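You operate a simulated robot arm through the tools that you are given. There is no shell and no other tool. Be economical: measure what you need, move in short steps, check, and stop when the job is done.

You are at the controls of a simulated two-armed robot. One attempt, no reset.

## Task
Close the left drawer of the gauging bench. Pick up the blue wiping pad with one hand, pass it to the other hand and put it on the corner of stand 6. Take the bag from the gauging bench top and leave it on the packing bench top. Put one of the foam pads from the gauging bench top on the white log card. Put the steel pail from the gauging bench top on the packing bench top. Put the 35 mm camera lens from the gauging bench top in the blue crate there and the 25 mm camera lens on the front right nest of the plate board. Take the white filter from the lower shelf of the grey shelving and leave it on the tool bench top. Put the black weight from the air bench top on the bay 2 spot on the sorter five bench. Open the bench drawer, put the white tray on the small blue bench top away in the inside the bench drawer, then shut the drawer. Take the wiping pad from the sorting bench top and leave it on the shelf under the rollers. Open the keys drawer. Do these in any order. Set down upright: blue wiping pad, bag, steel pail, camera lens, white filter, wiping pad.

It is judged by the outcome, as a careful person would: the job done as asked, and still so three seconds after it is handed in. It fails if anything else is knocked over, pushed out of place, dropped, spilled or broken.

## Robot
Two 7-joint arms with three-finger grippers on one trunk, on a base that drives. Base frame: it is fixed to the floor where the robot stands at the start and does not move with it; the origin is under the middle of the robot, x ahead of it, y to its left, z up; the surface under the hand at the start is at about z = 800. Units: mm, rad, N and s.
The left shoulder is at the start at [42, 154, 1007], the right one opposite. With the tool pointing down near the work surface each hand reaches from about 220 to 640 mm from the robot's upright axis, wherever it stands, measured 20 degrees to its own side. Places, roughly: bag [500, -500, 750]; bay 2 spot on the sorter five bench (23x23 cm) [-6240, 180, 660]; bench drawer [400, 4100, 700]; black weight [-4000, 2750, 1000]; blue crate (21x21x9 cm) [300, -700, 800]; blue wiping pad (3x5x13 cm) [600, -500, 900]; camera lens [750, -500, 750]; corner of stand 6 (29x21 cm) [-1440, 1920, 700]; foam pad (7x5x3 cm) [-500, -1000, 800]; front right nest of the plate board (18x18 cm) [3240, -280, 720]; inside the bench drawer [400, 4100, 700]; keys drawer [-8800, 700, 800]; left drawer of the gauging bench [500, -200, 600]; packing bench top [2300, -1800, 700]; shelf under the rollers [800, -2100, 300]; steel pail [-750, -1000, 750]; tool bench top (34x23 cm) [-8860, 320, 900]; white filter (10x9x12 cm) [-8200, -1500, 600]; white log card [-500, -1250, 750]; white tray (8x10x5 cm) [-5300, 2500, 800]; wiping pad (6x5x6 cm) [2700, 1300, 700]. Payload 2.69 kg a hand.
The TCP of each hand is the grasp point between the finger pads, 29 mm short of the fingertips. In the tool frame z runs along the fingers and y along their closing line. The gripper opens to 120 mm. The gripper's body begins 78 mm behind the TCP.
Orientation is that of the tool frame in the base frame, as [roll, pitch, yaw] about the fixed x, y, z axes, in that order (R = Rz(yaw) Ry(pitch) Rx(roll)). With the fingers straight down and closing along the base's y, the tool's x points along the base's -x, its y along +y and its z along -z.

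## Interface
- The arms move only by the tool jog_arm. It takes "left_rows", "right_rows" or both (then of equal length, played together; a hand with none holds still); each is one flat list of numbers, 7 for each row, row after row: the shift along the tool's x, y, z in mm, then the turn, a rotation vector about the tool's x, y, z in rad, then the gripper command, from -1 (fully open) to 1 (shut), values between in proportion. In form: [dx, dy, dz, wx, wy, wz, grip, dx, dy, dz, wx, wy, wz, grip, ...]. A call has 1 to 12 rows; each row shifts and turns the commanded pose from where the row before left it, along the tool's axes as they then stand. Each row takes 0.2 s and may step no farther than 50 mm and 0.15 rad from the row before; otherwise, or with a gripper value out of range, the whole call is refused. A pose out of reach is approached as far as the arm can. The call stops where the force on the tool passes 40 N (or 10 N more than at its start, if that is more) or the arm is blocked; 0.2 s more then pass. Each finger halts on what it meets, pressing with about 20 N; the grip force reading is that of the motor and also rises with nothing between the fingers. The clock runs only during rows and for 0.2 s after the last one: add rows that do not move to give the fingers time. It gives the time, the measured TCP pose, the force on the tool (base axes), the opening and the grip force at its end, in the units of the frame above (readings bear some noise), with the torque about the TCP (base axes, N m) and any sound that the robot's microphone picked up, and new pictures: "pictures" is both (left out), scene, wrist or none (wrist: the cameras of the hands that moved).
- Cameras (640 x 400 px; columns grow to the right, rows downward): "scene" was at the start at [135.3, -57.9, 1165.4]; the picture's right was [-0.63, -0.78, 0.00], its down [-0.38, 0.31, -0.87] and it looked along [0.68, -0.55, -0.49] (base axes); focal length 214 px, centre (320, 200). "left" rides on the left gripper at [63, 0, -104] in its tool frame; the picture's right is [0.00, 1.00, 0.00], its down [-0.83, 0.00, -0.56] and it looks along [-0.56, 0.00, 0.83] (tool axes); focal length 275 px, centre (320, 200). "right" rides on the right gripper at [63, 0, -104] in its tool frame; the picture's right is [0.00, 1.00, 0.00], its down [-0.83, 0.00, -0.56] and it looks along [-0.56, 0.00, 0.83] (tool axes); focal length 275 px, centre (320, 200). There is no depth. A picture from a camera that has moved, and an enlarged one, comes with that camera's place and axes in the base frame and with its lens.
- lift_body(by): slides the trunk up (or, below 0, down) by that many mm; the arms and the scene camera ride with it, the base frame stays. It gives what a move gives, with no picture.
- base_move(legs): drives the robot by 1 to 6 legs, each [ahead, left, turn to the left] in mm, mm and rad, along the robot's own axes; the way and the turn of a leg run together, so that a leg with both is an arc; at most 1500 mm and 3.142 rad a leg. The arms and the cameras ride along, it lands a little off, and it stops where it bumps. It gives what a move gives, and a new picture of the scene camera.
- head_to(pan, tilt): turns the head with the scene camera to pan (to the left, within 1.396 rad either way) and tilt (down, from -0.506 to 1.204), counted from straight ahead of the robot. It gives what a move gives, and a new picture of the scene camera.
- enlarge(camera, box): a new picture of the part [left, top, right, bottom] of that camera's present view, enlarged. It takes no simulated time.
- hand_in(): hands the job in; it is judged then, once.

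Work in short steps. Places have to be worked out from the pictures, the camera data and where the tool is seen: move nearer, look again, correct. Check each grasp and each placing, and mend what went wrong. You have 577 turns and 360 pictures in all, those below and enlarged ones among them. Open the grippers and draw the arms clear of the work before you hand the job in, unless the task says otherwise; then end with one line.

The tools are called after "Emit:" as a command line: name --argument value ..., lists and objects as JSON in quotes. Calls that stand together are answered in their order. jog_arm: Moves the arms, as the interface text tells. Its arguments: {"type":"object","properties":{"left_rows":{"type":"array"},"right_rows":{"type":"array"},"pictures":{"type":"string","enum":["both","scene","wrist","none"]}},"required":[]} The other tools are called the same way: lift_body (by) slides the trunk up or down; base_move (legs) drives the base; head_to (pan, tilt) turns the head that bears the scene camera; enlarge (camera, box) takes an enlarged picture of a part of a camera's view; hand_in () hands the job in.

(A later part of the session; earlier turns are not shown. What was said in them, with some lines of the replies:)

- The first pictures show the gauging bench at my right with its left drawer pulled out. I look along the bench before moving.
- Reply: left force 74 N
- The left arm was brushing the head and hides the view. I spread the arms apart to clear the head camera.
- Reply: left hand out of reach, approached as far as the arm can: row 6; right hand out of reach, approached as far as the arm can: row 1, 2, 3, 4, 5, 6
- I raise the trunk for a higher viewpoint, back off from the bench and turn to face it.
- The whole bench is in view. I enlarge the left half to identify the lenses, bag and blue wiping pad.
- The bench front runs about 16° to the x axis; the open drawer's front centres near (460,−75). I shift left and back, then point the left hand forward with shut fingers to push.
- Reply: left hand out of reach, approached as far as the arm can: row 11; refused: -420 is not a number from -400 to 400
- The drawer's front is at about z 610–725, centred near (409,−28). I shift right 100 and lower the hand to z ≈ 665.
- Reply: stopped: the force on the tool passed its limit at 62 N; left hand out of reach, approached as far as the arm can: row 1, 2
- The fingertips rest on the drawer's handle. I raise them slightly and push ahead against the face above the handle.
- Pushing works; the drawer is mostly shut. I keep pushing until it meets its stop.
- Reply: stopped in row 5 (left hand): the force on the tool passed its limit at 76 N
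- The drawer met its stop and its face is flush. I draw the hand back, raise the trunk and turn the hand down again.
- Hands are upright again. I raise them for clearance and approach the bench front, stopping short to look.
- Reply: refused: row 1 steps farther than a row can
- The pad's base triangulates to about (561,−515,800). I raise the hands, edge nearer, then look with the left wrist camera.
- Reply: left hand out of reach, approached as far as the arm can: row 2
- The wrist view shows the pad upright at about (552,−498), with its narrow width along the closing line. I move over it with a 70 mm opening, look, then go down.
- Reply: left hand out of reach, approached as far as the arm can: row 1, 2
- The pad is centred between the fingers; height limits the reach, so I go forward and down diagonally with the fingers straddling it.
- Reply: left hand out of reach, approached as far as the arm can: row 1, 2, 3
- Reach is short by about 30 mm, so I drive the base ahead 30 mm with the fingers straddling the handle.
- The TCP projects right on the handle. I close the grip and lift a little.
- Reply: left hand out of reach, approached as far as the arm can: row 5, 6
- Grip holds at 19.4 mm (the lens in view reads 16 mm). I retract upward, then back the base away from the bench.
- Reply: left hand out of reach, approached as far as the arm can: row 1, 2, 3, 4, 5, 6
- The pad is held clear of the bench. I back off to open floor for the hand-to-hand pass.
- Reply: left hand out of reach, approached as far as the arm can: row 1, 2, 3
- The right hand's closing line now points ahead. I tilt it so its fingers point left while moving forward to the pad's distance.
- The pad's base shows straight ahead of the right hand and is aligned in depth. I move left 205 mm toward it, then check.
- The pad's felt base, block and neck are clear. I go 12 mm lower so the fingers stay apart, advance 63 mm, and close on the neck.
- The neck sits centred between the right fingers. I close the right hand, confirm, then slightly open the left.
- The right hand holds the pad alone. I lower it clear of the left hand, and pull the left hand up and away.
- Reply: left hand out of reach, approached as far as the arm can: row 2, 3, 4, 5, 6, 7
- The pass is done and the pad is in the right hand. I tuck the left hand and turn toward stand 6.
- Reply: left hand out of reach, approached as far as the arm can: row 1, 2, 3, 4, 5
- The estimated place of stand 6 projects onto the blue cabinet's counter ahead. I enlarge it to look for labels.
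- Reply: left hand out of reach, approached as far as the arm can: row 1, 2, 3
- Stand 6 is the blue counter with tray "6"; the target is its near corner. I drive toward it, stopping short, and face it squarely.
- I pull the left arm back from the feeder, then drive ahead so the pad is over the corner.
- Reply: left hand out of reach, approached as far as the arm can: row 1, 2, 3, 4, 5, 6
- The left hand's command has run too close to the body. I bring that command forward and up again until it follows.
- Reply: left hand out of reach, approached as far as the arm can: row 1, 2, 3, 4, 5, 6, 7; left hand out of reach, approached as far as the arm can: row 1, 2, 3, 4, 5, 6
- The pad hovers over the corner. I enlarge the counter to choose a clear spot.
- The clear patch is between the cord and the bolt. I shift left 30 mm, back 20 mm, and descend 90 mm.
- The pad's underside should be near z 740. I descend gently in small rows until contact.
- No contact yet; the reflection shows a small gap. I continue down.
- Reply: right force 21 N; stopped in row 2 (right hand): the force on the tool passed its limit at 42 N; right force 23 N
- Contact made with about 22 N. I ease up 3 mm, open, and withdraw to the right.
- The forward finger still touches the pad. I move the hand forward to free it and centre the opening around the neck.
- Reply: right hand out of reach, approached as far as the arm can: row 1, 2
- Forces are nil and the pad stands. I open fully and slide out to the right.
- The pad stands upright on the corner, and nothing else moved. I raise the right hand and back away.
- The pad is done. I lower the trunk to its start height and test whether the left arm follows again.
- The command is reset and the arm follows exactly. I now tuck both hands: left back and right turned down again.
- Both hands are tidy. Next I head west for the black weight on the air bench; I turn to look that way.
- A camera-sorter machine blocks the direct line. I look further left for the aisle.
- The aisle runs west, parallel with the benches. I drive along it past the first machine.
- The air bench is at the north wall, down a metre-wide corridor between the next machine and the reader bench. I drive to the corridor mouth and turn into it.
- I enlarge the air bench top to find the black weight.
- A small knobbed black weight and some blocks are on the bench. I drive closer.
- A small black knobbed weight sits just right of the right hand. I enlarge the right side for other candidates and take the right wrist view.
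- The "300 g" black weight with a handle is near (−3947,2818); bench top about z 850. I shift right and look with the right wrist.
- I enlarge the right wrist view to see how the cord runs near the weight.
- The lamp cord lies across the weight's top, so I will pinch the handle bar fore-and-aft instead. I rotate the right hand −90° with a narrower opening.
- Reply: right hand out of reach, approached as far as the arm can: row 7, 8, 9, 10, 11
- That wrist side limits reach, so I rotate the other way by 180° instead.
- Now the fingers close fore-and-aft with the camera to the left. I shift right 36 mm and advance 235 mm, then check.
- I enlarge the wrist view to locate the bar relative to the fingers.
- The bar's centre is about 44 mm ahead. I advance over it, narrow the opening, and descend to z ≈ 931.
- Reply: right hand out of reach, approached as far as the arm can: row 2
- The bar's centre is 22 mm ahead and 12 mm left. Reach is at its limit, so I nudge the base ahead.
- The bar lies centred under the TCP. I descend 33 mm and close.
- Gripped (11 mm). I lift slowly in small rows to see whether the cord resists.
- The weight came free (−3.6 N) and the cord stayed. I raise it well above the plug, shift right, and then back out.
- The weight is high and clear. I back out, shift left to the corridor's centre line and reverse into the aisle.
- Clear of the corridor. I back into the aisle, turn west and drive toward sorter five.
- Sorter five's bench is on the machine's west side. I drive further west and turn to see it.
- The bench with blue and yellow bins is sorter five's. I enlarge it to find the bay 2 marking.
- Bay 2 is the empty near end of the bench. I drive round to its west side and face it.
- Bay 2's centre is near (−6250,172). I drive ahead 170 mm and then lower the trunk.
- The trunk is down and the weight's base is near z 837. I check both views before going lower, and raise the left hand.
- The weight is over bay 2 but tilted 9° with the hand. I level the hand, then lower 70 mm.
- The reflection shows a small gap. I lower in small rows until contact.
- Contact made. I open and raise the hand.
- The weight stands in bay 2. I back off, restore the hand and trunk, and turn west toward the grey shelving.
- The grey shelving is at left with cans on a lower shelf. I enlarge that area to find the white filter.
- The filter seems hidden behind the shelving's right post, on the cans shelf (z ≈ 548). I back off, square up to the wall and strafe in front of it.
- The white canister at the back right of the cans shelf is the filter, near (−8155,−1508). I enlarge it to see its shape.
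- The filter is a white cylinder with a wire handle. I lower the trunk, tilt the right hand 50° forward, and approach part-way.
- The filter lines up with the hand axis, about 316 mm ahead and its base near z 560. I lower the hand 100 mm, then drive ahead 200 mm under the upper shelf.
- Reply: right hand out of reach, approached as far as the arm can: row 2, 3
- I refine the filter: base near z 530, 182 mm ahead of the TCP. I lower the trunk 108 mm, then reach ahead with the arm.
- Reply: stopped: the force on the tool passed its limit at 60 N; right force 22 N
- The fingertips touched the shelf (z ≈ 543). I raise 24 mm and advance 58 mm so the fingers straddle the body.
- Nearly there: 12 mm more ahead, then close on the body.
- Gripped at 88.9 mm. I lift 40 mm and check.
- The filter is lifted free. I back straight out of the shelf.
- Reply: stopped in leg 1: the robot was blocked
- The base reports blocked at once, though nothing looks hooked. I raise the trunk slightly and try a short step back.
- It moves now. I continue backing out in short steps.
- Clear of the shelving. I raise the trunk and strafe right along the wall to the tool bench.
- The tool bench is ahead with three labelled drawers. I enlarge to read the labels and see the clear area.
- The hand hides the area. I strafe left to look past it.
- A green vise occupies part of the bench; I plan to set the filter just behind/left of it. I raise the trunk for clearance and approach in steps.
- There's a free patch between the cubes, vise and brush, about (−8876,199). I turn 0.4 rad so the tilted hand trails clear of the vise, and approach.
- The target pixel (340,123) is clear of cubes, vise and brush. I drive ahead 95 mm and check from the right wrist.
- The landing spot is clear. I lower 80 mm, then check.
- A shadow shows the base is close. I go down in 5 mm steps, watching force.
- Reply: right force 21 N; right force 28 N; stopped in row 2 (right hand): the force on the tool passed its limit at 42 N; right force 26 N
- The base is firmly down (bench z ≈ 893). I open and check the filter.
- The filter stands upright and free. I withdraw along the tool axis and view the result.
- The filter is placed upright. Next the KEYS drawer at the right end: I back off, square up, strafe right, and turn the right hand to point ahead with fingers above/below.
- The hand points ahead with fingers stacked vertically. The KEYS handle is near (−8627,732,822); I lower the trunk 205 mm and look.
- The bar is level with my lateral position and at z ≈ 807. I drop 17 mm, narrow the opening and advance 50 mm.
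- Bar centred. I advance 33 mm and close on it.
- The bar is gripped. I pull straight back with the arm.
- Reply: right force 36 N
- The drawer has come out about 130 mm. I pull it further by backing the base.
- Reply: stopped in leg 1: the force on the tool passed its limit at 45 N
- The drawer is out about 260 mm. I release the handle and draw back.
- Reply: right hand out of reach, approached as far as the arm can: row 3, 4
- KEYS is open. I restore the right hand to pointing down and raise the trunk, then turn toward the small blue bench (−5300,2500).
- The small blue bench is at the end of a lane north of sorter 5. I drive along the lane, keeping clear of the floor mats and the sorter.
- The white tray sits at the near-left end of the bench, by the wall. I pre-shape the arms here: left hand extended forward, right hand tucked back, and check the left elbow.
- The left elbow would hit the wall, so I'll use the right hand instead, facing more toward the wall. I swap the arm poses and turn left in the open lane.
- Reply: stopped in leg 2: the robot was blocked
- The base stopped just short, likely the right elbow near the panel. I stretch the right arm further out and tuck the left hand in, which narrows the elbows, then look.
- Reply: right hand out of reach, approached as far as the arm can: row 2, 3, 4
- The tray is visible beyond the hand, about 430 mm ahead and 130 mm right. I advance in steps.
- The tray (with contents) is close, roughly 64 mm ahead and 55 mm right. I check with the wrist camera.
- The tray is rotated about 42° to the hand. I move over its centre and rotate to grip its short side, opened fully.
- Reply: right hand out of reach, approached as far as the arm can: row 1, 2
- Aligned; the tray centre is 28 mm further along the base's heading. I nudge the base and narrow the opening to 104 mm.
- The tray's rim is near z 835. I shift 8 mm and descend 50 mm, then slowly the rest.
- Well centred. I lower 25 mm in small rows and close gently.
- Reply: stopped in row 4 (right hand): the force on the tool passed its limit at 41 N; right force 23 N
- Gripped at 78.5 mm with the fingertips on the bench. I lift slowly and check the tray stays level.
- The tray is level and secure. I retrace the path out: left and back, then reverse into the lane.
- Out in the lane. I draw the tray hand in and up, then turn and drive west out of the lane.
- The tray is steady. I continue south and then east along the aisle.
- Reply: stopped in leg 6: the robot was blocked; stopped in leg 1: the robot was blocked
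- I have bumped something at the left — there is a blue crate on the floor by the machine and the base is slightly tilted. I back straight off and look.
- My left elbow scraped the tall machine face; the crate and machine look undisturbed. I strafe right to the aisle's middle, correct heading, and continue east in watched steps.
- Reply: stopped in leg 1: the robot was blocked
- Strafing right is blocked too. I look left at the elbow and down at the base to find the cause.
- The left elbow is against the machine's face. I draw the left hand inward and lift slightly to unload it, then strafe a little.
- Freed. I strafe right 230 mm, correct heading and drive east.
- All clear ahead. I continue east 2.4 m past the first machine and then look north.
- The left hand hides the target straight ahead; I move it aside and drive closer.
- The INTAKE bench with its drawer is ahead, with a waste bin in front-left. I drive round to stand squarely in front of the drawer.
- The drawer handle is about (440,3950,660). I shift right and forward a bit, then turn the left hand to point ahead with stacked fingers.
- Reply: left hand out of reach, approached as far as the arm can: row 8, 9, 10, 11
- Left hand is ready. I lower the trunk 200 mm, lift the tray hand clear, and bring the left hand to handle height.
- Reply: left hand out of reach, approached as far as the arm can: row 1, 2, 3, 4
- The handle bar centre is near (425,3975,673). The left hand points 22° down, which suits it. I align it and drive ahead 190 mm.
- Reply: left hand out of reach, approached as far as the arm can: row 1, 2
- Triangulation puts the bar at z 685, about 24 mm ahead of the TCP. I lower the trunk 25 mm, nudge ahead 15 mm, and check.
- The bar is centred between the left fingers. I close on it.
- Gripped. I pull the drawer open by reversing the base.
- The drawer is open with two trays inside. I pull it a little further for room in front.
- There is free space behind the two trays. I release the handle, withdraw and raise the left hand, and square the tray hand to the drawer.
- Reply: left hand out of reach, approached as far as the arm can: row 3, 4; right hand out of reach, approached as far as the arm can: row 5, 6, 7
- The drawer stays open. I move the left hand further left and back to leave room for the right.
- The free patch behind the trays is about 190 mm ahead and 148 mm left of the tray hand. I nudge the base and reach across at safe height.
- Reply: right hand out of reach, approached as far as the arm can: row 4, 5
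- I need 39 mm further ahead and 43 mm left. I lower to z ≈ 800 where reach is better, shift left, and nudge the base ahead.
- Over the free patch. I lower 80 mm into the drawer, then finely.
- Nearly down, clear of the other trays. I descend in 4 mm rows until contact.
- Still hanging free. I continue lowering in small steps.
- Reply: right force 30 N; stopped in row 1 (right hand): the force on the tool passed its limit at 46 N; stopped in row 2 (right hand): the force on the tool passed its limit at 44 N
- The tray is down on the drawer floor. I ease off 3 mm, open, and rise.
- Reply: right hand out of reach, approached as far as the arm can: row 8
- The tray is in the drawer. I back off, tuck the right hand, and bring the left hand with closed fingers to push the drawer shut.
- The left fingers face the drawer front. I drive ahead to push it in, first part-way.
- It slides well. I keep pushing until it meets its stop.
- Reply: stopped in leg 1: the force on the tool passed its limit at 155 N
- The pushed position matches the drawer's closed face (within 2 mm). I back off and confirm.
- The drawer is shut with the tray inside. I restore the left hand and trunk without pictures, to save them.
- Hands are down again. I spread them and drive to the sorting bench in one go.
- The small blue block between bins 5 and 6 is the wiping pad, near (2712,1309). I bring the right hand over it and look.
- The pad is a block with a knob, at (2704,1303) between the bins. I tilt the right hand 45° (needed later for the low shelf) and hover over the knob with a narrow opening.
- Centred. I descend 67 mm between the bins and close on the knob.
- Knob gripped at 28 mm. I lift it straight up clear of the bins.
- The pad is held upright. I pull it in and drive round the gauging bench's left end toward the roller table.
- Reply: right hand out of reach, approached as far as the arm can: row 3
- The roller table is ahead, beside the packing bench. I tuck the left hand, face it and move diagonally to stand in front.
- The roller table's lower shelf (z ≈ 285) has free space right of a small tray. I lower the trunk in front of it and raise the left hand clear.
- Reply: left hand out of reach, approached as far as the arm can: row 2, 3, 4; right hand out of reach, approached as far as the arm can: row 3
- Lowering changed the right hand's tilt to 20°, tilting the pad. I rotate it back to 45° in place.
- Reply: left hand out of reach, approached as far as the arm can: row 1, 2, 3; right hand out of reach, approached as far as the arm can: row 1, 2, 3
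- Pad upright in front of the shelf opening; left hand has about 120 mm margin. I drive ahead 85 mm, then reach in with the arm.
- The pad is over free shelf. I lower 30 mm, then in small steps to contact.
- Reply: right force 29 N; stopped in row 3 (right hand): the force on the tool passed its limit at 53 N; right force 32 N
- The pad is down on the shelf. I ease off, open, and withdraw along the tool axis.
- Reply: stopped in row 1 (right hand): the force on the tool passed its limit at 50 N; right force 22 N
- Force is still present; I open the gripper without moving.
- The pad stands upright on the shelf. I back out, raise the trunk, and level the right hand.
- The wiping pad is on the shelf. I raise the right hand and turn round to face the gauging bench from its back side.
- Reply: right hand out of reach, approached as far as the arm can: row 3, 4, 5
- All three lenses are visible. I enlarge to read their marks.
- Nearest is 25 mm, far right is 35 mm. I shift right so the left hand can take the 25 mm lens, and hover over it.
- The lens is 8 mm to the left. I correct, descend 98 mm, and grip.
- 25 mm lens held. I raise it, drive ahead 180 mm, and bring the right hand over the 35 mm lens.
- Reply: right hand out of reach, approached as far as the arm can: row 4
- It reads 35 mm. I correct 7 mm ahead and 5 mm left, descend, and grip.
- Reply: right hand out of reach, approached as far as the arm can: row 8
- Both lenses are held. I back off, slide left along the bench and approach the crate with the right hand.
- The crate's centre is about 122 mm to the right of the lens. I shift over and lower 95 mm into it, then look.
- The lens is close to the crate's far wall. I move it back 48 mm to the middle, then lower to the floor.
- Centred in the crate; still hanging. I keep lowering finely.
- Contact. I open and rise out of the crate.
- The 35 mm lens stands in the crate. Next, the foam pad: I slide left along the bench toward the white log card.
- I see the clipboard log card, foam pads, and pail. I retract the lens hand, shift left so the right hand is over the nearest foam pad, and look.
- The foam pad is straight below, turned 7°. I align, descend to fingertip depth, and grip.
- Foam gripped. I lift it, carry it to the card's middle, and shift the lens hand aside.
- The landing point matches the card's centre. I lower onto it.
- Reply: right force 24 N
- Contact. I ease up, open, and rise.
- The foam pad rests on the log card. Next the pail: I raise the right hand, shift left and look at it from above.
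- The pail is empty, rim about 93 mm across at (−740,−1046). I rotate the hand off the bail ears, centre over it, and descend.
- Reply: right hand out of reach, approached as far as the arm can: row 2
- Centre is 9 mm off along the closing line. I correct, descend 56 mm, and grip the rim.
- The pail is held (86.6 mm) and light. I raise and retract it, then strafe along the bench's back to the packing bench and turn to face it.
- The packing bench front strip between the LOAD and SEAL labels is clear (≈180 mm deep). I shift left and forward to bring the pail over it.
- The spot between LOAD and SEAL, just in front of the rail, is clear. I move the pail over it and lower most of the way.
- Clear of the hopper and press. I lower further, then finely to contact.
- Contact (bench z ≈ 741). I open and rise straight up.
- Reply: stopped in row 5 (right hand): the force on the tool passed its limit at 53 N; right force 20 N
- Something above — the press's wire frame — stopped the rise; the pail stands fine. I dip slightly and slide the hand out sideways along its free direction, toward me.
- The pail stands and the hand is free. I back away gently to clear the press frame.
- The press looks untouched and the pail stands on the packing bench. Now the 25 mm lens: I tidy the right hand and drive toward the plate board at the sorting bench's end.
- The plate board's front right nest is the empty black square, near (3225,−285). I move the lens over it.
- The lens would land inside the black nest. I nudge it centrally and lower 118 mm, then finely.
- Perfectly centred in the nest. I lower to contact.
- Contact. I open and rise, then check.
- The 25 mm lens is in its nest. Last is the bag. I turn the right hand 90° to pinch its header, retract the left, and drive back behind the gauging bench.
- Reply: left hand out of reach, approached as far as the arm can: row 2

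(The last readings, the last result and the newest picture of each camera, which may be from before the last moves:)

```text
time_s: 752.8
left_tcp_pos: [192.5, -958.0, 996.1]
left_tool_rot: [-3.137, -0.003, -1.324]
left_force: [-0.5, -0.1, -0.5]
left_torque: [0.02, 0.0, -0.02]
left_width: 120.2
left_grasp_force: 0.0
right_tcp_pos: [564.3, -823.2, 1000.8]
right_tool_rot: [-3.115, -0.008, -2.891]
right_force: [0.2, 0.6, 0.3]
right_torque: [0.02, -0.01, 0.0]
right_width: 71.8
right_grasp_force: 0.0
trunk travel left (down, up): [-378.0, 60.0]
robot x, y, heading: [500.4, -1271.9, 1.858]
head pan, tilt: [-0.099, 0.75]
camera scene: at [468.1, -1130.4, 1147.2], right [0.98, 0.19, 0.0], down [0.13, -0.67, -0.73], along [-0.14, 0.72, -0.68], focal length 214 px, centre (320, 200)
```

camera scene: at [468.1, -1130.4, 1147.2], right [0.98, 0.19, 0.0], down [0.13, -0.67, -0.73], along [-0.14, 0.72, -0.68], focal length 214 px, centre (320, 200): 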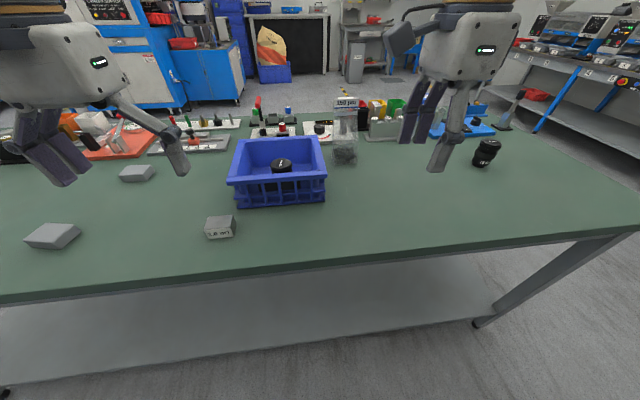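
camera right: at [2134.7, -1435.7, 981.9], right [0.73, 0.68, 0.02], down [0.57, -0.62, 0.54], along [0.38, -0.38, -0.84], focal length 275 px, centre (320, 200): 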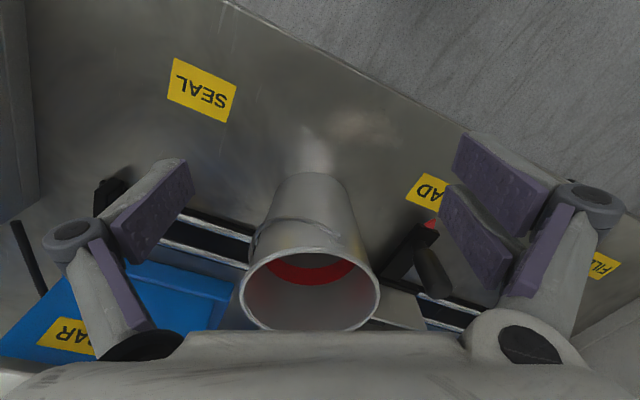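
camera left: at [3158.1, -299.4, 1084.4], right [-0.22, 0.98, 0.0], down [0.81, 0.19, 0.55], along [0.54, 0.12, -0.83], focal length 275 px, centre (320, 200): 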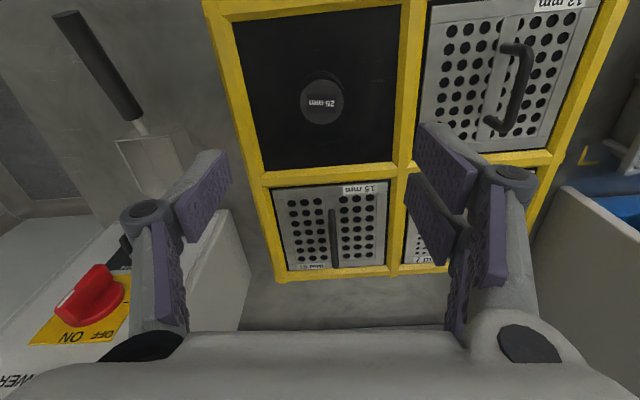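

The bag stands at about (432,−568), top near z 960. I raise the trunk a little, move in, and look with the right wrist.

Emit:
lift_body --by 35

Emit:
base_move --legs '[[145, 0, 0]]'

Emit:
jog_arm --right_rows '[27, 35, 0, 0, 0, 0, -0.2, 27, 40, 0, 0, 0, 0, -0.2]' --pictures "wrist"

```text
time_s: 753.6
left_tcp_pos: [191.5, -957.0, 1029.8]
left_tool_rot: [-3.139, -0.004, -1.324]
left_force: [0.5, -0.2, -0.3]
left_torque: [-0.03, -0.01, 0.05]
left_width: 120.0
left_grasp_force: 0.0
right_tcp_pos: [564.1, -822.6, 1033.1]
right_tool_rot: [-3.114, -0.01, -2.891]
right_force: [-1.4, 0.3, 0.5]
right_torque: [-0.05, -0.01, -0.05]
right_width: 72.0
right_grasp_force: 0.0
trunk travel left (down, up): [-413.0, 25.0]
robot x, y, heading: [501.8, -1269.2, 1.858]
head pan, tilt: [-0.099, 0.75]
```

```text
time_s: 754.9
left_tcp_pos: [151.8, -822.8, 1030.0]
left_tool_rot: [-3.14, -0.003, -1.321]
left_force: [-0.5, 0.2, -0.9]
left_torque: [-0.05, -0.01, -0.08]
left_width: 120.1
left_grasp_force: 0.0
right_tcp_pos: [523.1, -689.0, 1035.5]
right_tool_rot: [-3.113, -0.008, -2.891]
right_force: [-0.1, -0.9, -0.1]
right_torque: [-0.02, -0.01, -0.02]
right_width: 72.2
right_grasp_force: 0.0
trunk travel left (down, up): [-413.0, 25.0]
robot x, y, heading: [458.4, -1135.5, 1.86]
head pan, tilt: [-0.099, 0.75]
camera scene: at [436.3, -1023.1, 1189.2], right [0.98, 0.19, 0.0], down [0.13, -0.67, -0.73], along [-0.14, 0.72, -0.68], focal length 214 px, centre (320, 200)
```

scene: 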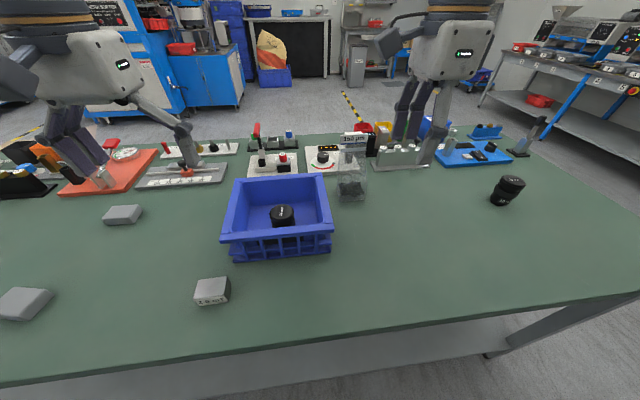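

```text
time_s: 755.5
left_tcp_pos: [151.3, -823.7, 1029.8]
left_tool_rot: [-3.14, -0.005, -1.324]
left_force: [-1.0, -0.2, 0.0]
left_torque: [-0.03, -0.03, -0.02]
left_width: 120.0
left_grasp_force: 0.2
right_tcp_pos: [451.0, -629.2, 1032.7]
right_tool_rot: [-3.112, -0.008, -2.891]
right_force: [-0.4, -0.2, 0.0]
right_torque: [0.01, -0.04, 0.0]
right_width: 72.0
right_grasp_force: 0.0
trunk travel left (down, up): [-413.0, 25.0]
robot x, y, heading: [458.9, -1137.4, 1.859]
head pan, tilt: [-0.099, 0.75]
camera right: at [389.8, -642.4, 1136.0], right [-0.25, 0.97, -0.03], down [0.81, 0.23, 0.55], along [0.54, 0.11, -0.84], focal length 275 px, centre (320, 200)
```

right: 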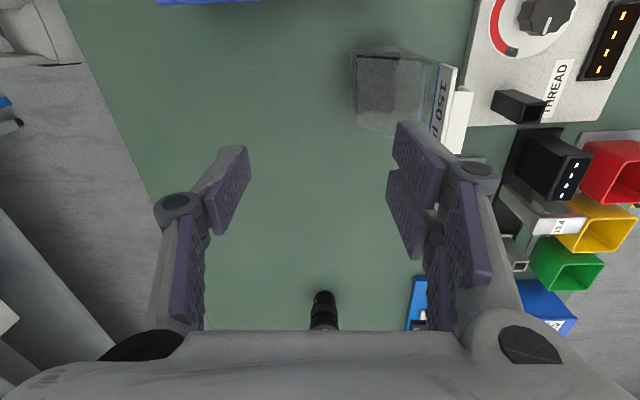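

The bag's header is 78 mm ahead and 14 mm left. I move over it, lower part-way, and check.

Emit:
jog_arm --right_rows '[7, 39, 0, 0, 0, 0, -0.2, 7, 39, 0, 0, 0, 0, -0.2, 0, 0, 25, 0, 0, 0, -0.2]' --pictures "wrist"

```text
time_s: 756.3
left_tcp_pos: [151.7, -823.2, 1031.0]
left_tool_rot: [-3.138, -0.002, -1.322]
left_force: [-0.8, 0.4, -0.6]
left_torque: [-0.04, -0.01, -0.03]
left_width: 120.1
left_grasp_force: 0.0
right_tcp_pos: [432.3, -585.7, 998.8]
right_tool_rot: [-3.114, -0.008, -2.893]
right_force: [-1.1, 0.2, -0.6]
right_torque: [-0.03, 0.0, 0.0]
right_width: 72.2
right_grasp_force: 0.1
right hand out of reach, approached as far as the arm can: row 2
trunk travel left (down, up): [-413.0, 25.0]
robot x, y, heading: [462.3, -1133.5, 1.862]
head pan, tilt: [-0.099, 0.75]
camera right: at [370.4, -598.5, 1101.1], right [-0.25, 0.97, -0.03], down [0.81, 0.23, 0.55], along [0.54, 0.12, -0.84], focal length 275 px, centre (320, 200)
```

right: 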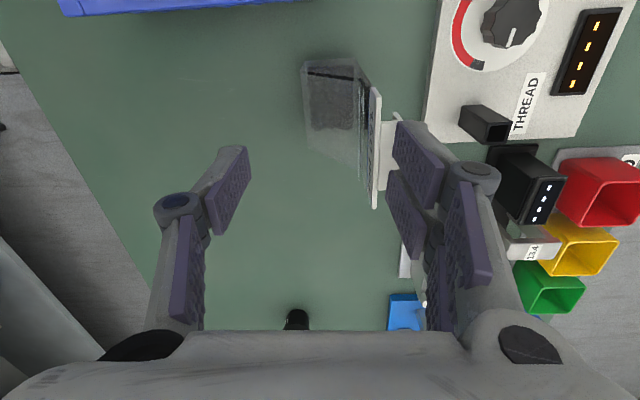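

The header is still 35 mm ahead, at the edge of reach. I nudge the base ahead.

Emit:
base_move --legs '[[34, 0, 0]]'

Emit:
jog_arm --right_rows '[1, 0, 15, 0, 0, 0, -0.2, 0, 0, 15, 0, 0, 0, -0.2]' --pictures "wrist"

```text
time_s: 757.2
left_tcp_pos: [142.7, -790.5, 1030.5]
left_tool_rot: [-3.138, -0.004, -1.324]
left_force: [-0.1, -0.3, 0.6]
left_torque: [-0.04, 0.01, 0.02]
left_width: 120.0
left_grasp_force: 0.0
right_tcp_pos: [422.3, -552.6, 997.0]
right_tool_rot: [-3.113, -0.007, -2.893]
right_force: [0.0, 0.6, 0.0]
right_torque: [-0.06, -0.01, 0.01]
right_width: 71.9
right_grasp_force: 0.2
trunk travel left (down, up): [-413.0, 25.0]
robot x, y, heading: [452.6, -1105.0, 1.856]
head pan, tilt: [-0.099, 0.75]
camera scene: at [426.7, -991.0, 1189.2], right [0.98, 0.19, 0.0], down [0.13, -0.67, -0.73], along [-0.14, 0.72, -0.68], focal length 214 px, centre (320, 200)
```

scene: 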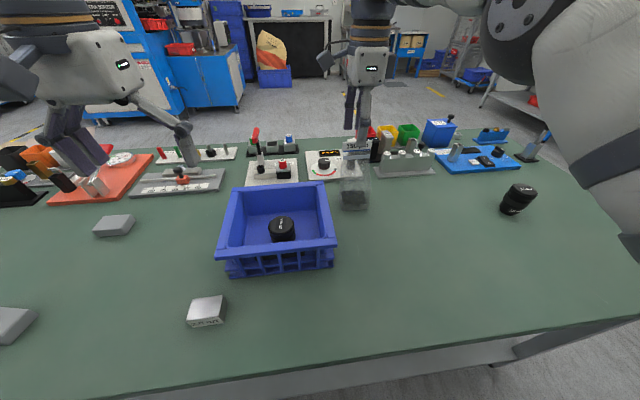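

```text
time_s: 757.8
left_tcp_pos: [142.6, -792.0, 1029.9]
left_tool_rot: [-3.138, -0.002, -1.323]
left_force: [0.1, 0.1, 0.0]
left_torque: [-0.01, 0.0, 0.02]
left_width: 119.8
left_grasp_force: 0.1
right_tcp_pos: [421.2, -555.0, 967.5]
right_tool_rot: [-3.114, -0.008, -2.893]
right_force: [-0.1, 0.4, 0.1]
right_torque: [0.0, -0.03, -0.01]
right_width: 72.1
right_grasp_force: 0.1
trunk travel left (down, up): [-413.0, 25.0]
robot x, y, heading: [450.9, -1103.7, 1.861]
head pan, tilt: [-0.099, 0.75]
camera right: at [360.2, -567.2, 1070.9], right [-0.25, 0.97, -0.03], down [0.81, 0.23, 0.55], along [0.54, 0.12, -0.84], focal length 275 px, centre (320, 200)
```

right: 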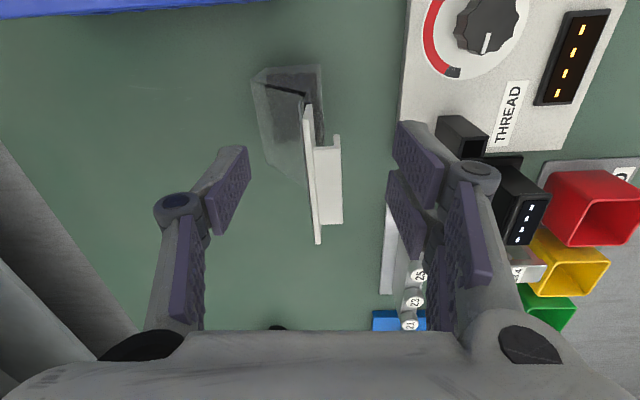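

The header sits right between the fingers. I lower 22 mm and close.

Emit:
jog_arm --right_rows '[0, 0, 11, 0, 0, 0, -0.2, 0, 0, 11, 0, 0, 0, -0.2, 0, 0, 0, 0, 0, 0, 1, 0, 0, 0, 0, 0, 0, 1, 0, 0, 0, 0, 0, 0, 1]' --pictures "wrist"

```text
time_s: 759.0
left_tcp_pos: [140.9, -791.4, 1030.7]
left_tool_rot: [-3.139, -0.003, -1.323]
left_force: [0.1, 0.5, 0.4]
left_torque: [0.01, -0.01, 0.01]
left_width: 120.1
left_grasp_force: 0.1
right_tcp_pos: [422.3, -556.1, 946.1]
right_tool_rot: [-3.115, -0.009, -2.894]
right_force: [0.5, -0.8, 1.1]
right_torque: [-0.38, 0.06, 0.04]
right_width: 14.8
right_grasp_force: 20.0
trunk travel left (down, up): [-413.0, 25.0]
robot x, y, heading: [451.7, -1102.1, 1.861]
head pan, tilt: [-0.099, 0.75]
camera right: at [360.2, -568.6, 1049.4], right [-0.25, 0.97, -0.03], down [0.81, 0.23, 0.55], along [0.54, 0.12, -0.84], focal length 275 px, centre (320, 200)
```

right: 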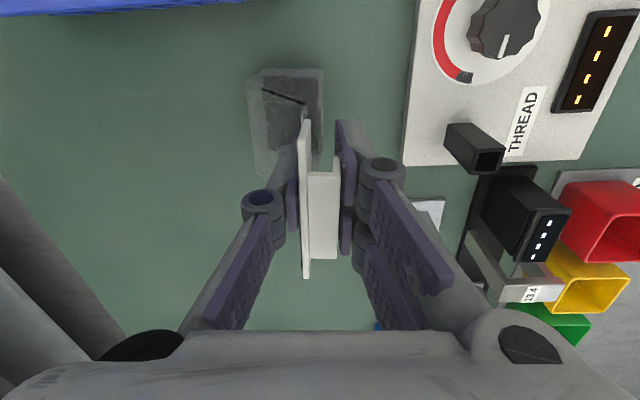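

Pinched at 14.8 mm. I lift and check it hangs well.

Emit:
jog_arm --right_rows '[0, 0, -15, 0, 0, 0, 1, 0, 0, -25, 0, 0, 0, 1, 0, 0, -25, 0, 0, 0, 1]' --pictures "both"

```text
time_s: 759.8
left_tcp_pos: [143.0, -791.7, 1032.0]
left_tool_rot: [-3.139, -0.005, -1.323]
left_force: [1.0, -0.4, 1.0]
left_torque: [-0.01, 0.0, 0.01]
left_width: 120.0
left_grasp_force: 0.1
right_tcp_pos: [420.9, -554.4, 1011.0]
right_tool_rot: [-3.115, -0.009, -2.891]
right_force: [0.1, -0.1, -2.5]
right_torque: [0.06, 0.06, -0.01]
right_width: 14.5
right_grasp_force: 20.1
trunk travel left (down, up): [-413.0, 25.0]
robot x, y, heading: [450.1, -1099.5, 1.857]
head pan, tilt: [-0.099, 0.75]
camera scene: at [426.9, -991.7, 1189.2], right [0.98, 0.19, 0.0], down [0.13, -0.67, -0.73], along [-0.14, 0.72, -0.68], focal length 214 px, centre (320, 200)
camera right: at [360.0, -567.2, 1114.9], right [-0.25, 0.97, -0.03], down [0.81, 0.23, 0.55], along [0.54, 0.12, -0.84], focal length 275 px, centre (320, 200)
```

scene: 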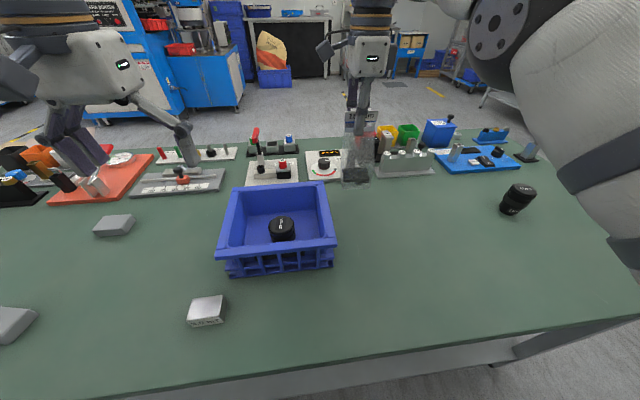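
right: 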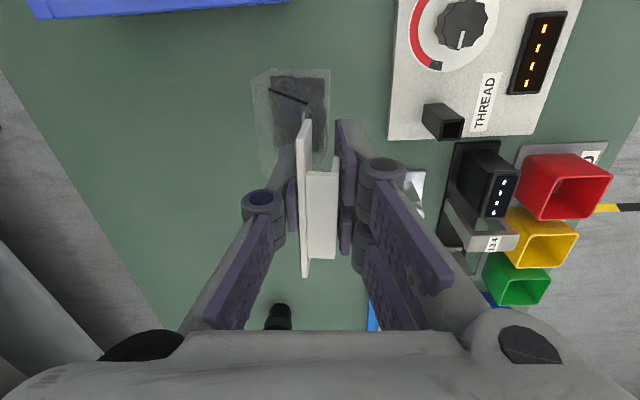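

The bag hangs upright (2.5 N). I back out, strafe along to the packing bench and turn to face it.

Emit:
base_move --legs '[[-250, 0, 0], [0, -985, 0], [0, -985, 0], [0, 0, -3.14]]'

```text
time_s: 783.9
left_tcp_pos: [2728.0, -1092.0, 1030.0]
left_tool_rot: [-3.139, -0.002, 1.84]
left_force: [0.1, -0.1, 0.2]
left_torque: [0.03, 0.03, -0.01]
left_width: 120.1
left_grasp_force: 0.1
right_tcp_pos: [2453.6, -1336.2, 1011.4]
right_tool_rot: [-3.114, -0.008, 0.273]
right_force: [0.6, 0.8, -2.8]
right_torque: [-0.06, 0.0, 0.02]
right_width: 14.4
right_grasp_force: 20.0
trunk travel left (down, up): [-413.0, 25.0]
robot x, y, heading: [2414.4, -784.4, -1.26]
head pan, tilt: [-0.099, 0.75]
camera scene: at [2440.1, -900.4, 1189.3], right [-0.98, -0.21, 0.0], down [-0.14, 0.67, -0.73], along [0.15, -0.71, -0.68], focal length 214 px, centre (320, 200)
```

scene: 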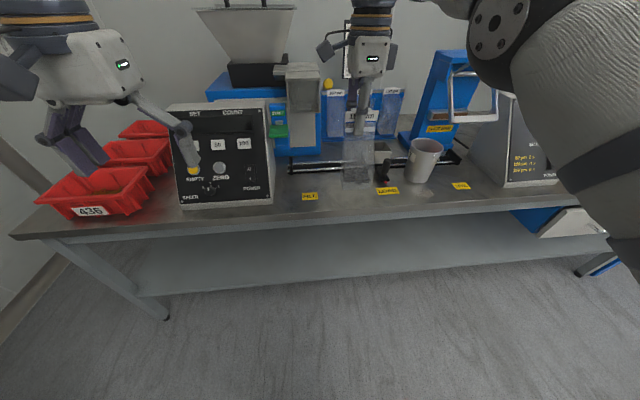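

The spot between FILL and LOAD is clear. I drive ahead 115 mm to bring the bag over it.

Emit:
base_move --legs '[[115, -15, 0]]'

```text
time_s: 785.1
left_tcp_pos: [2748.4, -1205.8, 1030.4]
left_tool_rot: [-3.14, -0.004, 1.842]
left_force: [0.0, 0.3, 0.1]
left_torque: [0.07, 0.02, 0.01]
left_width: 119.6
left_grasp_force: 0.1
right_tcp_pos: [2475.1, -1450.5, 1011.7]
right_tool_rot: [-3.115, -0.01, 0.273]
right_force: [-0.2, 0.0, -2.5]
right_torque: [-0.02, -0.02, 0.02]
right_width: 14.4
right_grasp_force: 20.3
trunk travel left (down, up): [-413.0, 25.0]
robot x, y, heading: [2434.2, -899.2, -1.257]
head pan, tilt: [-0.099, 0.75]
camera scene: at [2461.5, -1014.7, 1189.2], right [-0.98, -0.21, 0.0], down [-0.14, 0.67, -0.73], along [0.15, -0.71, -0.68], focal length 214 px, centre (320, 200)
```

scene: 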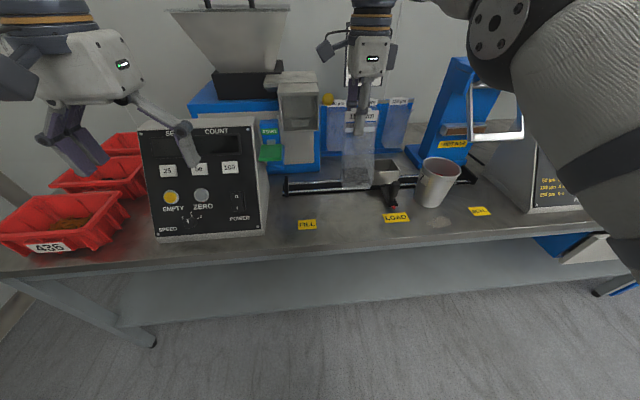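

The bag will land between the labels, clear of the hopper. I lower 105 mm, then finely.

Emit:
jog_arm --right_rows '[0, 0, 35, 0, 0, 0, 1, 0, 0, 35, 0, 0, 0, 1, 0, 0, 35, 0, 0, 0, 1]' --pictures "scene"

Emit:
jog_arm --right_rows '[0, 0, 5, 0, 0, 0, 1, 0, 0, 5, 0, 0, 0, 1]' --pictures "none"

Emit:
jog_arm --right_rows '[0, 0, 4, 0, 0, 0, 1, 0, 0, 4, 0, 0, 0, 1]' --pictures "none"

```text
time_s: 785.9
left_tcp_pos: [2748.6, -1206.0, 1030.3]
left_tool_rot: [-3.14, -0.005, 1.84]
left_force: [0.6, -0.2, -0.2]
left_torque: [-0.02, 0.01, -0.02]
left_width: 120.3
left_grasp_force: 0.1
right_tcp_pos: [2475.4, -1448.8, 906.6]
right_tool_rot: [-3.114, -0.009, 0.274]
right_force: [-0.3, -0.3, -3.0]
right_torque: [-0.01, 0.01, -0.01]
right_width: 14.5
right_grasp_force: 19.2
trunk travel left (down, up): [-413.0, 25.0]
robot x, y, heading: [2431.6, -900.4, -1.263]
head pan, tilt: [-0.099, 0.75]
camera scene: at [2461.5, -1014.3, 1189.2], right [-0.98, -0.21, 0.0], down [-0.14, 0.67, -0.73], along [0.15, -0.71, -0.68], focal length 214 px, centre (320, 200)
```

scene: 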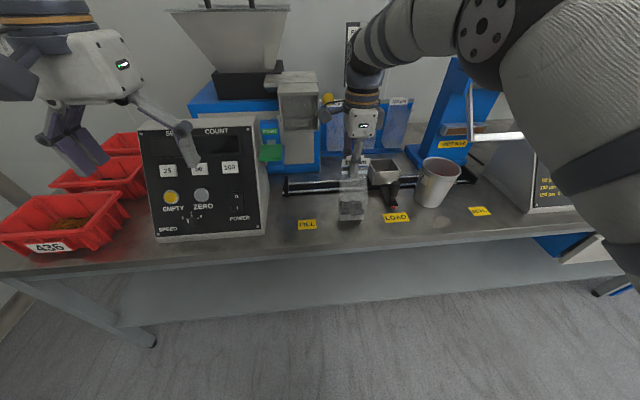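

```text
time_s: 786.5
left_tcp_pos: [2749.4, -1206.6, 1031.5]
left_tool_rot: [-3.138, -0.002, 1.841]
left_force: [0.5, 0.0, -0.9]
left_torque: [-0.02, 0.01, 0.04]
left_width: 120.1
left_grasp_force: 0.1
right_tcp_pos: [2473.7, -1446.0, 895.9]
right_tool_rot: [-3.117, -0.008, 0.272]
right_force: [-0.1, -0.9, -3.1]
right_torque: [-0.04, 0.0, -0.01]
right_width: 14.5
right_grasp_force: 20.0
trunk travel left (down, up): [-413.0, 25.0]
robot x, y, heading: [2435.3, -900.9, -1.259]
head pan, tilt: [-0.099, 0.75]
```

```text
time_s: 787.1
left_tcp_pos: [2747.4, -1206.1, 1031.2]
left_tool_rot: [-3.139, -0.002, 1.841]
left_force: [0.1, -0.2, 0.4]
left_torque: [0.0, -0.02, 0.01]
left_width: 120.0
left_grasp_force: 0.1
right_tcp_pos: [2474.1, -1447.5, 889.0]
right_tool_rot: [-3.113, -0.009, 0.274]
right_force: [-0.1, 0.1, -2.5]
right_torque: [-0.06, -0.02, -0.01]
right_width: 14.4
right_grasp_force: 19.7
trunk travel left (down, up): [-413.0, 25.0]
robot x, y, heading: [2433.0, -899.6, -1.258]
head pan, tilt: [-0.099, 0.75]
```

Still hanging free. I continue to contact.

Emit:
jog_arm --right_rows '[0, 0, 3, 0, 0, 0, 1, 0, 0, 2, 0, 0, 0, 1]' --pictures "none"

Emit:
jog_arm --right_rows '[0, 0, 2, 0, 0, 0, 1, 0, 0, 2, 0, 0, 0, 1]' --pictures "none"

Emit:
jog_arm --right_rows '[0, 0, 0, 0, 0, 0, 1]' --pictures "wrist"

```text
time_s: 787.7
left_tcp_pos: [2747.5, -1204.4, 1033.1]
left_tool_rot: [-3.139, 0.0, 1.842]
left_force: [-0.3, -0.2, -0.8]
left_torque: [0.02, 0.01, 0.0]
left_width: 120.0
left_grasp_force: 0.0
right_tcp_pos: [2474.6, -1447.4, 886.3]
right_tool_rot: [-3.121, -0.011, 0.272]
right_force: [-1.1, -5.5, 17.0]
right_torque: [0.03, -0.17, -0.02]
right_width: 14.3
right_grasp_force: 20.4
trunk travel left (down, up): [-413.0, 25.0]
robot x, y, heading: [2434.1, -897.6, -1.259]
head pan, tilt: [-0.099, 0.75]
```

```text
time_s: 788.3
left_tcp_pos: [2748.8, -1205.1, 1031.1]
left_tool_rot: [-3.138, 0.001, 1.842]
left_force: [0.4, -1.2, 0.9]
left_torque: [0.02, -0.01, -0.01]
left_width: 120.0
left_grasp_force: 0.0
right_tcp_pos: [2476.0, -1444.9, 880.9]
right_tool_rot: [-3.12, -0.01, 0.274]
right_force: [0.2, 0.3, 13.4]
right_torque: [0.47, 0.17, -0.01]
right_width: 16.3
right_grasp_force: 20.0
trunk travel left (down, up): [-413.0, 25.0]
robot x, y, heading: [2432.8, -901.2, -1.26]
head pan, tilt: [-0.099, 0.75]
```

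```text
time_s: 788.7
left_tcp_pos: [2749.5, -1204.7, 1032.9]
left_tool_rot: [-3.14, -0.001, 1.841]
left_force: [0.6, 0.0, 0.2]
left_torque: [0.01, 0.01, 0.02]
left_width: 120.2
left_grasp_force: 0.0
right_tcp_pos: [2475.4, -1446.0, 880.9]
right_tool_rot: [-3.118, -0.008, 0.275]
right_force: [0.3, -1.9, 26.9]
right_torque: [1.07, 0.37, 0.0]
right_width: 17.1
right_grasp_force: 20.1
trunk travel left (down, up): [-413.0, 25.0]
robot x, y, heading: [2438.2, -901.7, -1.259]
head pan, tilt: [-0.099, 0.75]
camera right: at [2535.2, -1430.2, 984.3], right [0.27, -0.96, -0.02], down [-0.8, -0.24, 0.55], along [-0.53, -0.13, -0.84], focal length 275 px, centre (320, 200)
```

right: 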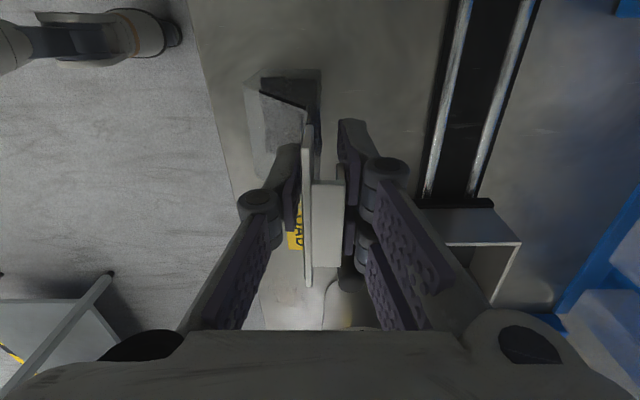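

The bag is down with some press. I ease up 5 mm so it rests naturally, then open and look before lifting.

Emit:
jog_arm --right_rows '[0, 0, -5, 0, 0, 0, 1, 0, 0, 0, 0, 0, 0, 1, 0, 0, 0, 0, 0, 0, 0.4, 0, 0, 0, 0, 0, 0, 0, 0, 0, 0, 0, 0, 0, 0]' --pictures "wrist"

```text
time_s: 789.9
left_tcp_pos: [2748.9, -1206.7, 1030.9]
left_tool_rot: [-3.138, -0.002, 1.84]
left_force: [-0.1, 0.0, 0.1]
left_torque: [-0.01, 0.01, -0.02]
left_width: 120.0
left_grasp_force: 0.1
right_tcp_pos: [2474.6, -1445.6, 883.7]
right_tool_rot: [-3.112, -0.01, 0.274]
right_force: [-0.5, -0.6, -0.7]
right_torque: [0.0, 0.0, 0.03]
right_width: 59.8
right_grasp_force: 0.0
trunk travel left (down, up): [-413.0, 25.0]
robot x, y, heading: [2436.6, -903.1, -1.26]
head pan, tilt: [-0.099, 0.75]
camera right: at [2535.0, -1431.7, 987.6], right [0.27, -0.96, -0.03], down [-0.8, -0.24, 0.55], along [-0.53, -0.13, -0.84], focal length 275 px, centre (320, 200)
```

right: 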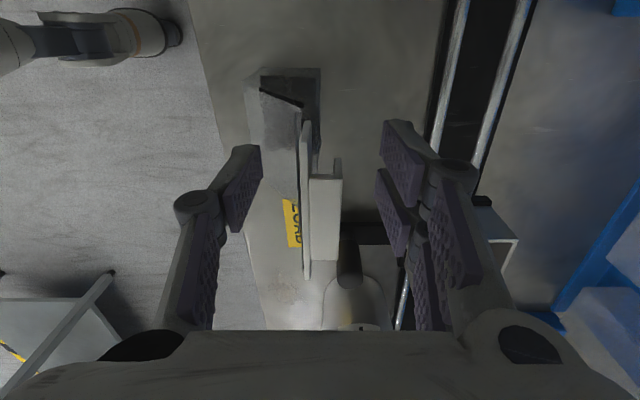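

The bag stands by itself. I rise straight up and view it.

Emit:
jog_arm --right_rows '[0, 0, -30, 0, 0, 0, 0, 0, 0, -40, 0, 0, 0, 0, 0, 0, -40, 0, 0, 0, 0]' --pictures "none"

Emit:
base_move --legs '[[-250, 0, 0]]'

Emit:
enlarge --camera "scene" --box '[240, 90, 500, 230]'

```text
time_s: 790.7
left_tcp_pos: [2748.7, -1204.8, 1031.7]
left_tool_rot: [-3.139, -0.002, 1.843]
left_force: [-0.8, -0.3, 0.0]
left_torque: [0.0, -0.01, 0.0]
left_width: 119.8
left_grasp_force: 0.0
right_tcp_pos: [2475.1, -1449.8, 995.2]
right_tool_rot: [-3.113, -0.009, 0.275]
right_force: [-1.1, -0.7, 0.1]
right_torque: [-0.01, -0.02, 0.0]
right_width: 60.0
right_grasp_force: 0.1
trunk travel left (down, up): [-413.0, 25.0]
robot x, y, heading: [2430.3, -903.0, -1.258]
head pan, tilt: [-0.099, 0.75]
```

```text
time_s: 792.5
left_tcp_pos: [2672.6, -962.3, 1030.6]
left_tool_rot: [-3.138, -0.001, 1.851]
left_force: [0.0, 0.8, -0.3]
left_torque: [0.0, 0.01, -0.03]
left_width: 119.8
left_grasp_force: 0.2
right_tcp_pos: [2400.5, -1209.3, 994.1]
right_tool_rot: [-3.115, -0.01, 0.28]
right_force: [0.1, -0.8, -0.4]
right_torque: [-0.01, 0.0, -0.03]
right_width: 60.2
right_grasp_force: 0.0
trunk travel left (down, up): [-413.0, 25.0]
robot x, y, heading: [2356.3, -658.7, -1.25]
head pan, tilt: [-0.099, 0.75]
camera scene: at [2383.4, -772.9, 1189.3], right [-0.98, -0.22, 0.0], down [-0.15, 0.67, -0.73], along [0.16, -0.71, -0.68], focal length 214 px, centre (320, 200)
```

scene: 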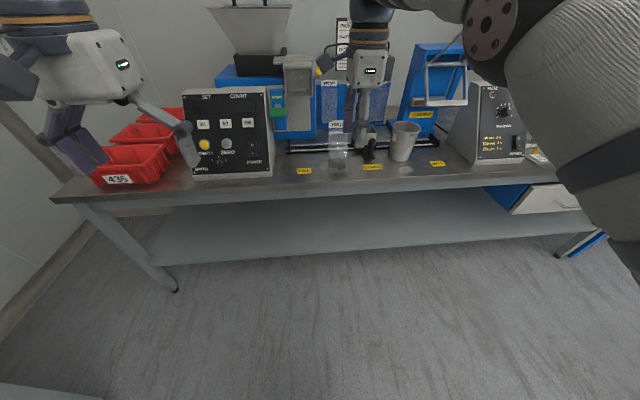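

```text
2.46 times, centred on (370, 160) of scene
camera zoom: at [2383.4, -772.9, 1189.3], right [-0.98, -0.22, 0.0], down [-0.15, 0.67, -0.73], along [0.16, -0.71, -0.68], focal length 528 px, centre (197, 298)
```

zoom: 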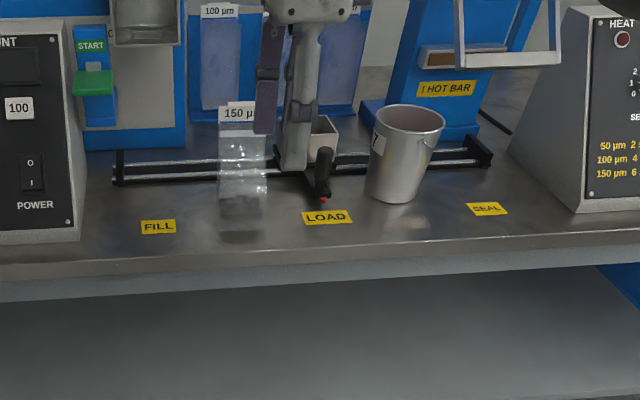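

Everything is in place: bag and pail stand upright on the packing bench. I open the right gripper fully; both arms are clear of the work.

Emit:
jog_arm --right_rows '[0, 0, 0, 0, 0, 0, -1, 0, 0, 0, 0, 0, 0, -1]' --left_rows '[0, 0, 0, 0, 0, 0, -1, 0, 0, 0, 0, 0, 0, -1]' --pictures "none"

Emit:
hand_in

```text
time_s: 793.1
left_tcp_pos: [2672.9, -962.6, 1031.3]
left_tool_rot: [-3.138, -0.001, 1.851]
left_force: [0.2, 0.3, -0.1]
left_torque: [0.03, -0.04, -0.02]
left_width: 120.2
left_grasp_force: 0.1
right_tcp_pos: [2401.6, -1209.6, 993.6]
right_tool_rot: [-3.114, -0.01, 0.281]
right_force: [0.0, 0.7, 0.9]
right_torque: [0.03, 0.0, -0.04]
right_width: 120.0
right_grasp_force: 0.0
trunk travel left (down, up): [-413.0, 25.0]
robot x, y, heading: [2353.3, -661.4, -1.252]
head pan, tilt: [-0.099, 0.75]
```

```text
The job is handed in.
```

All eleven tasks were carried out and the job is handed in; two contacts happened on the way: the left elbow scraped a sorter machine and the right hand bumped the sealer press frame, and neither looked moved in the pictures.
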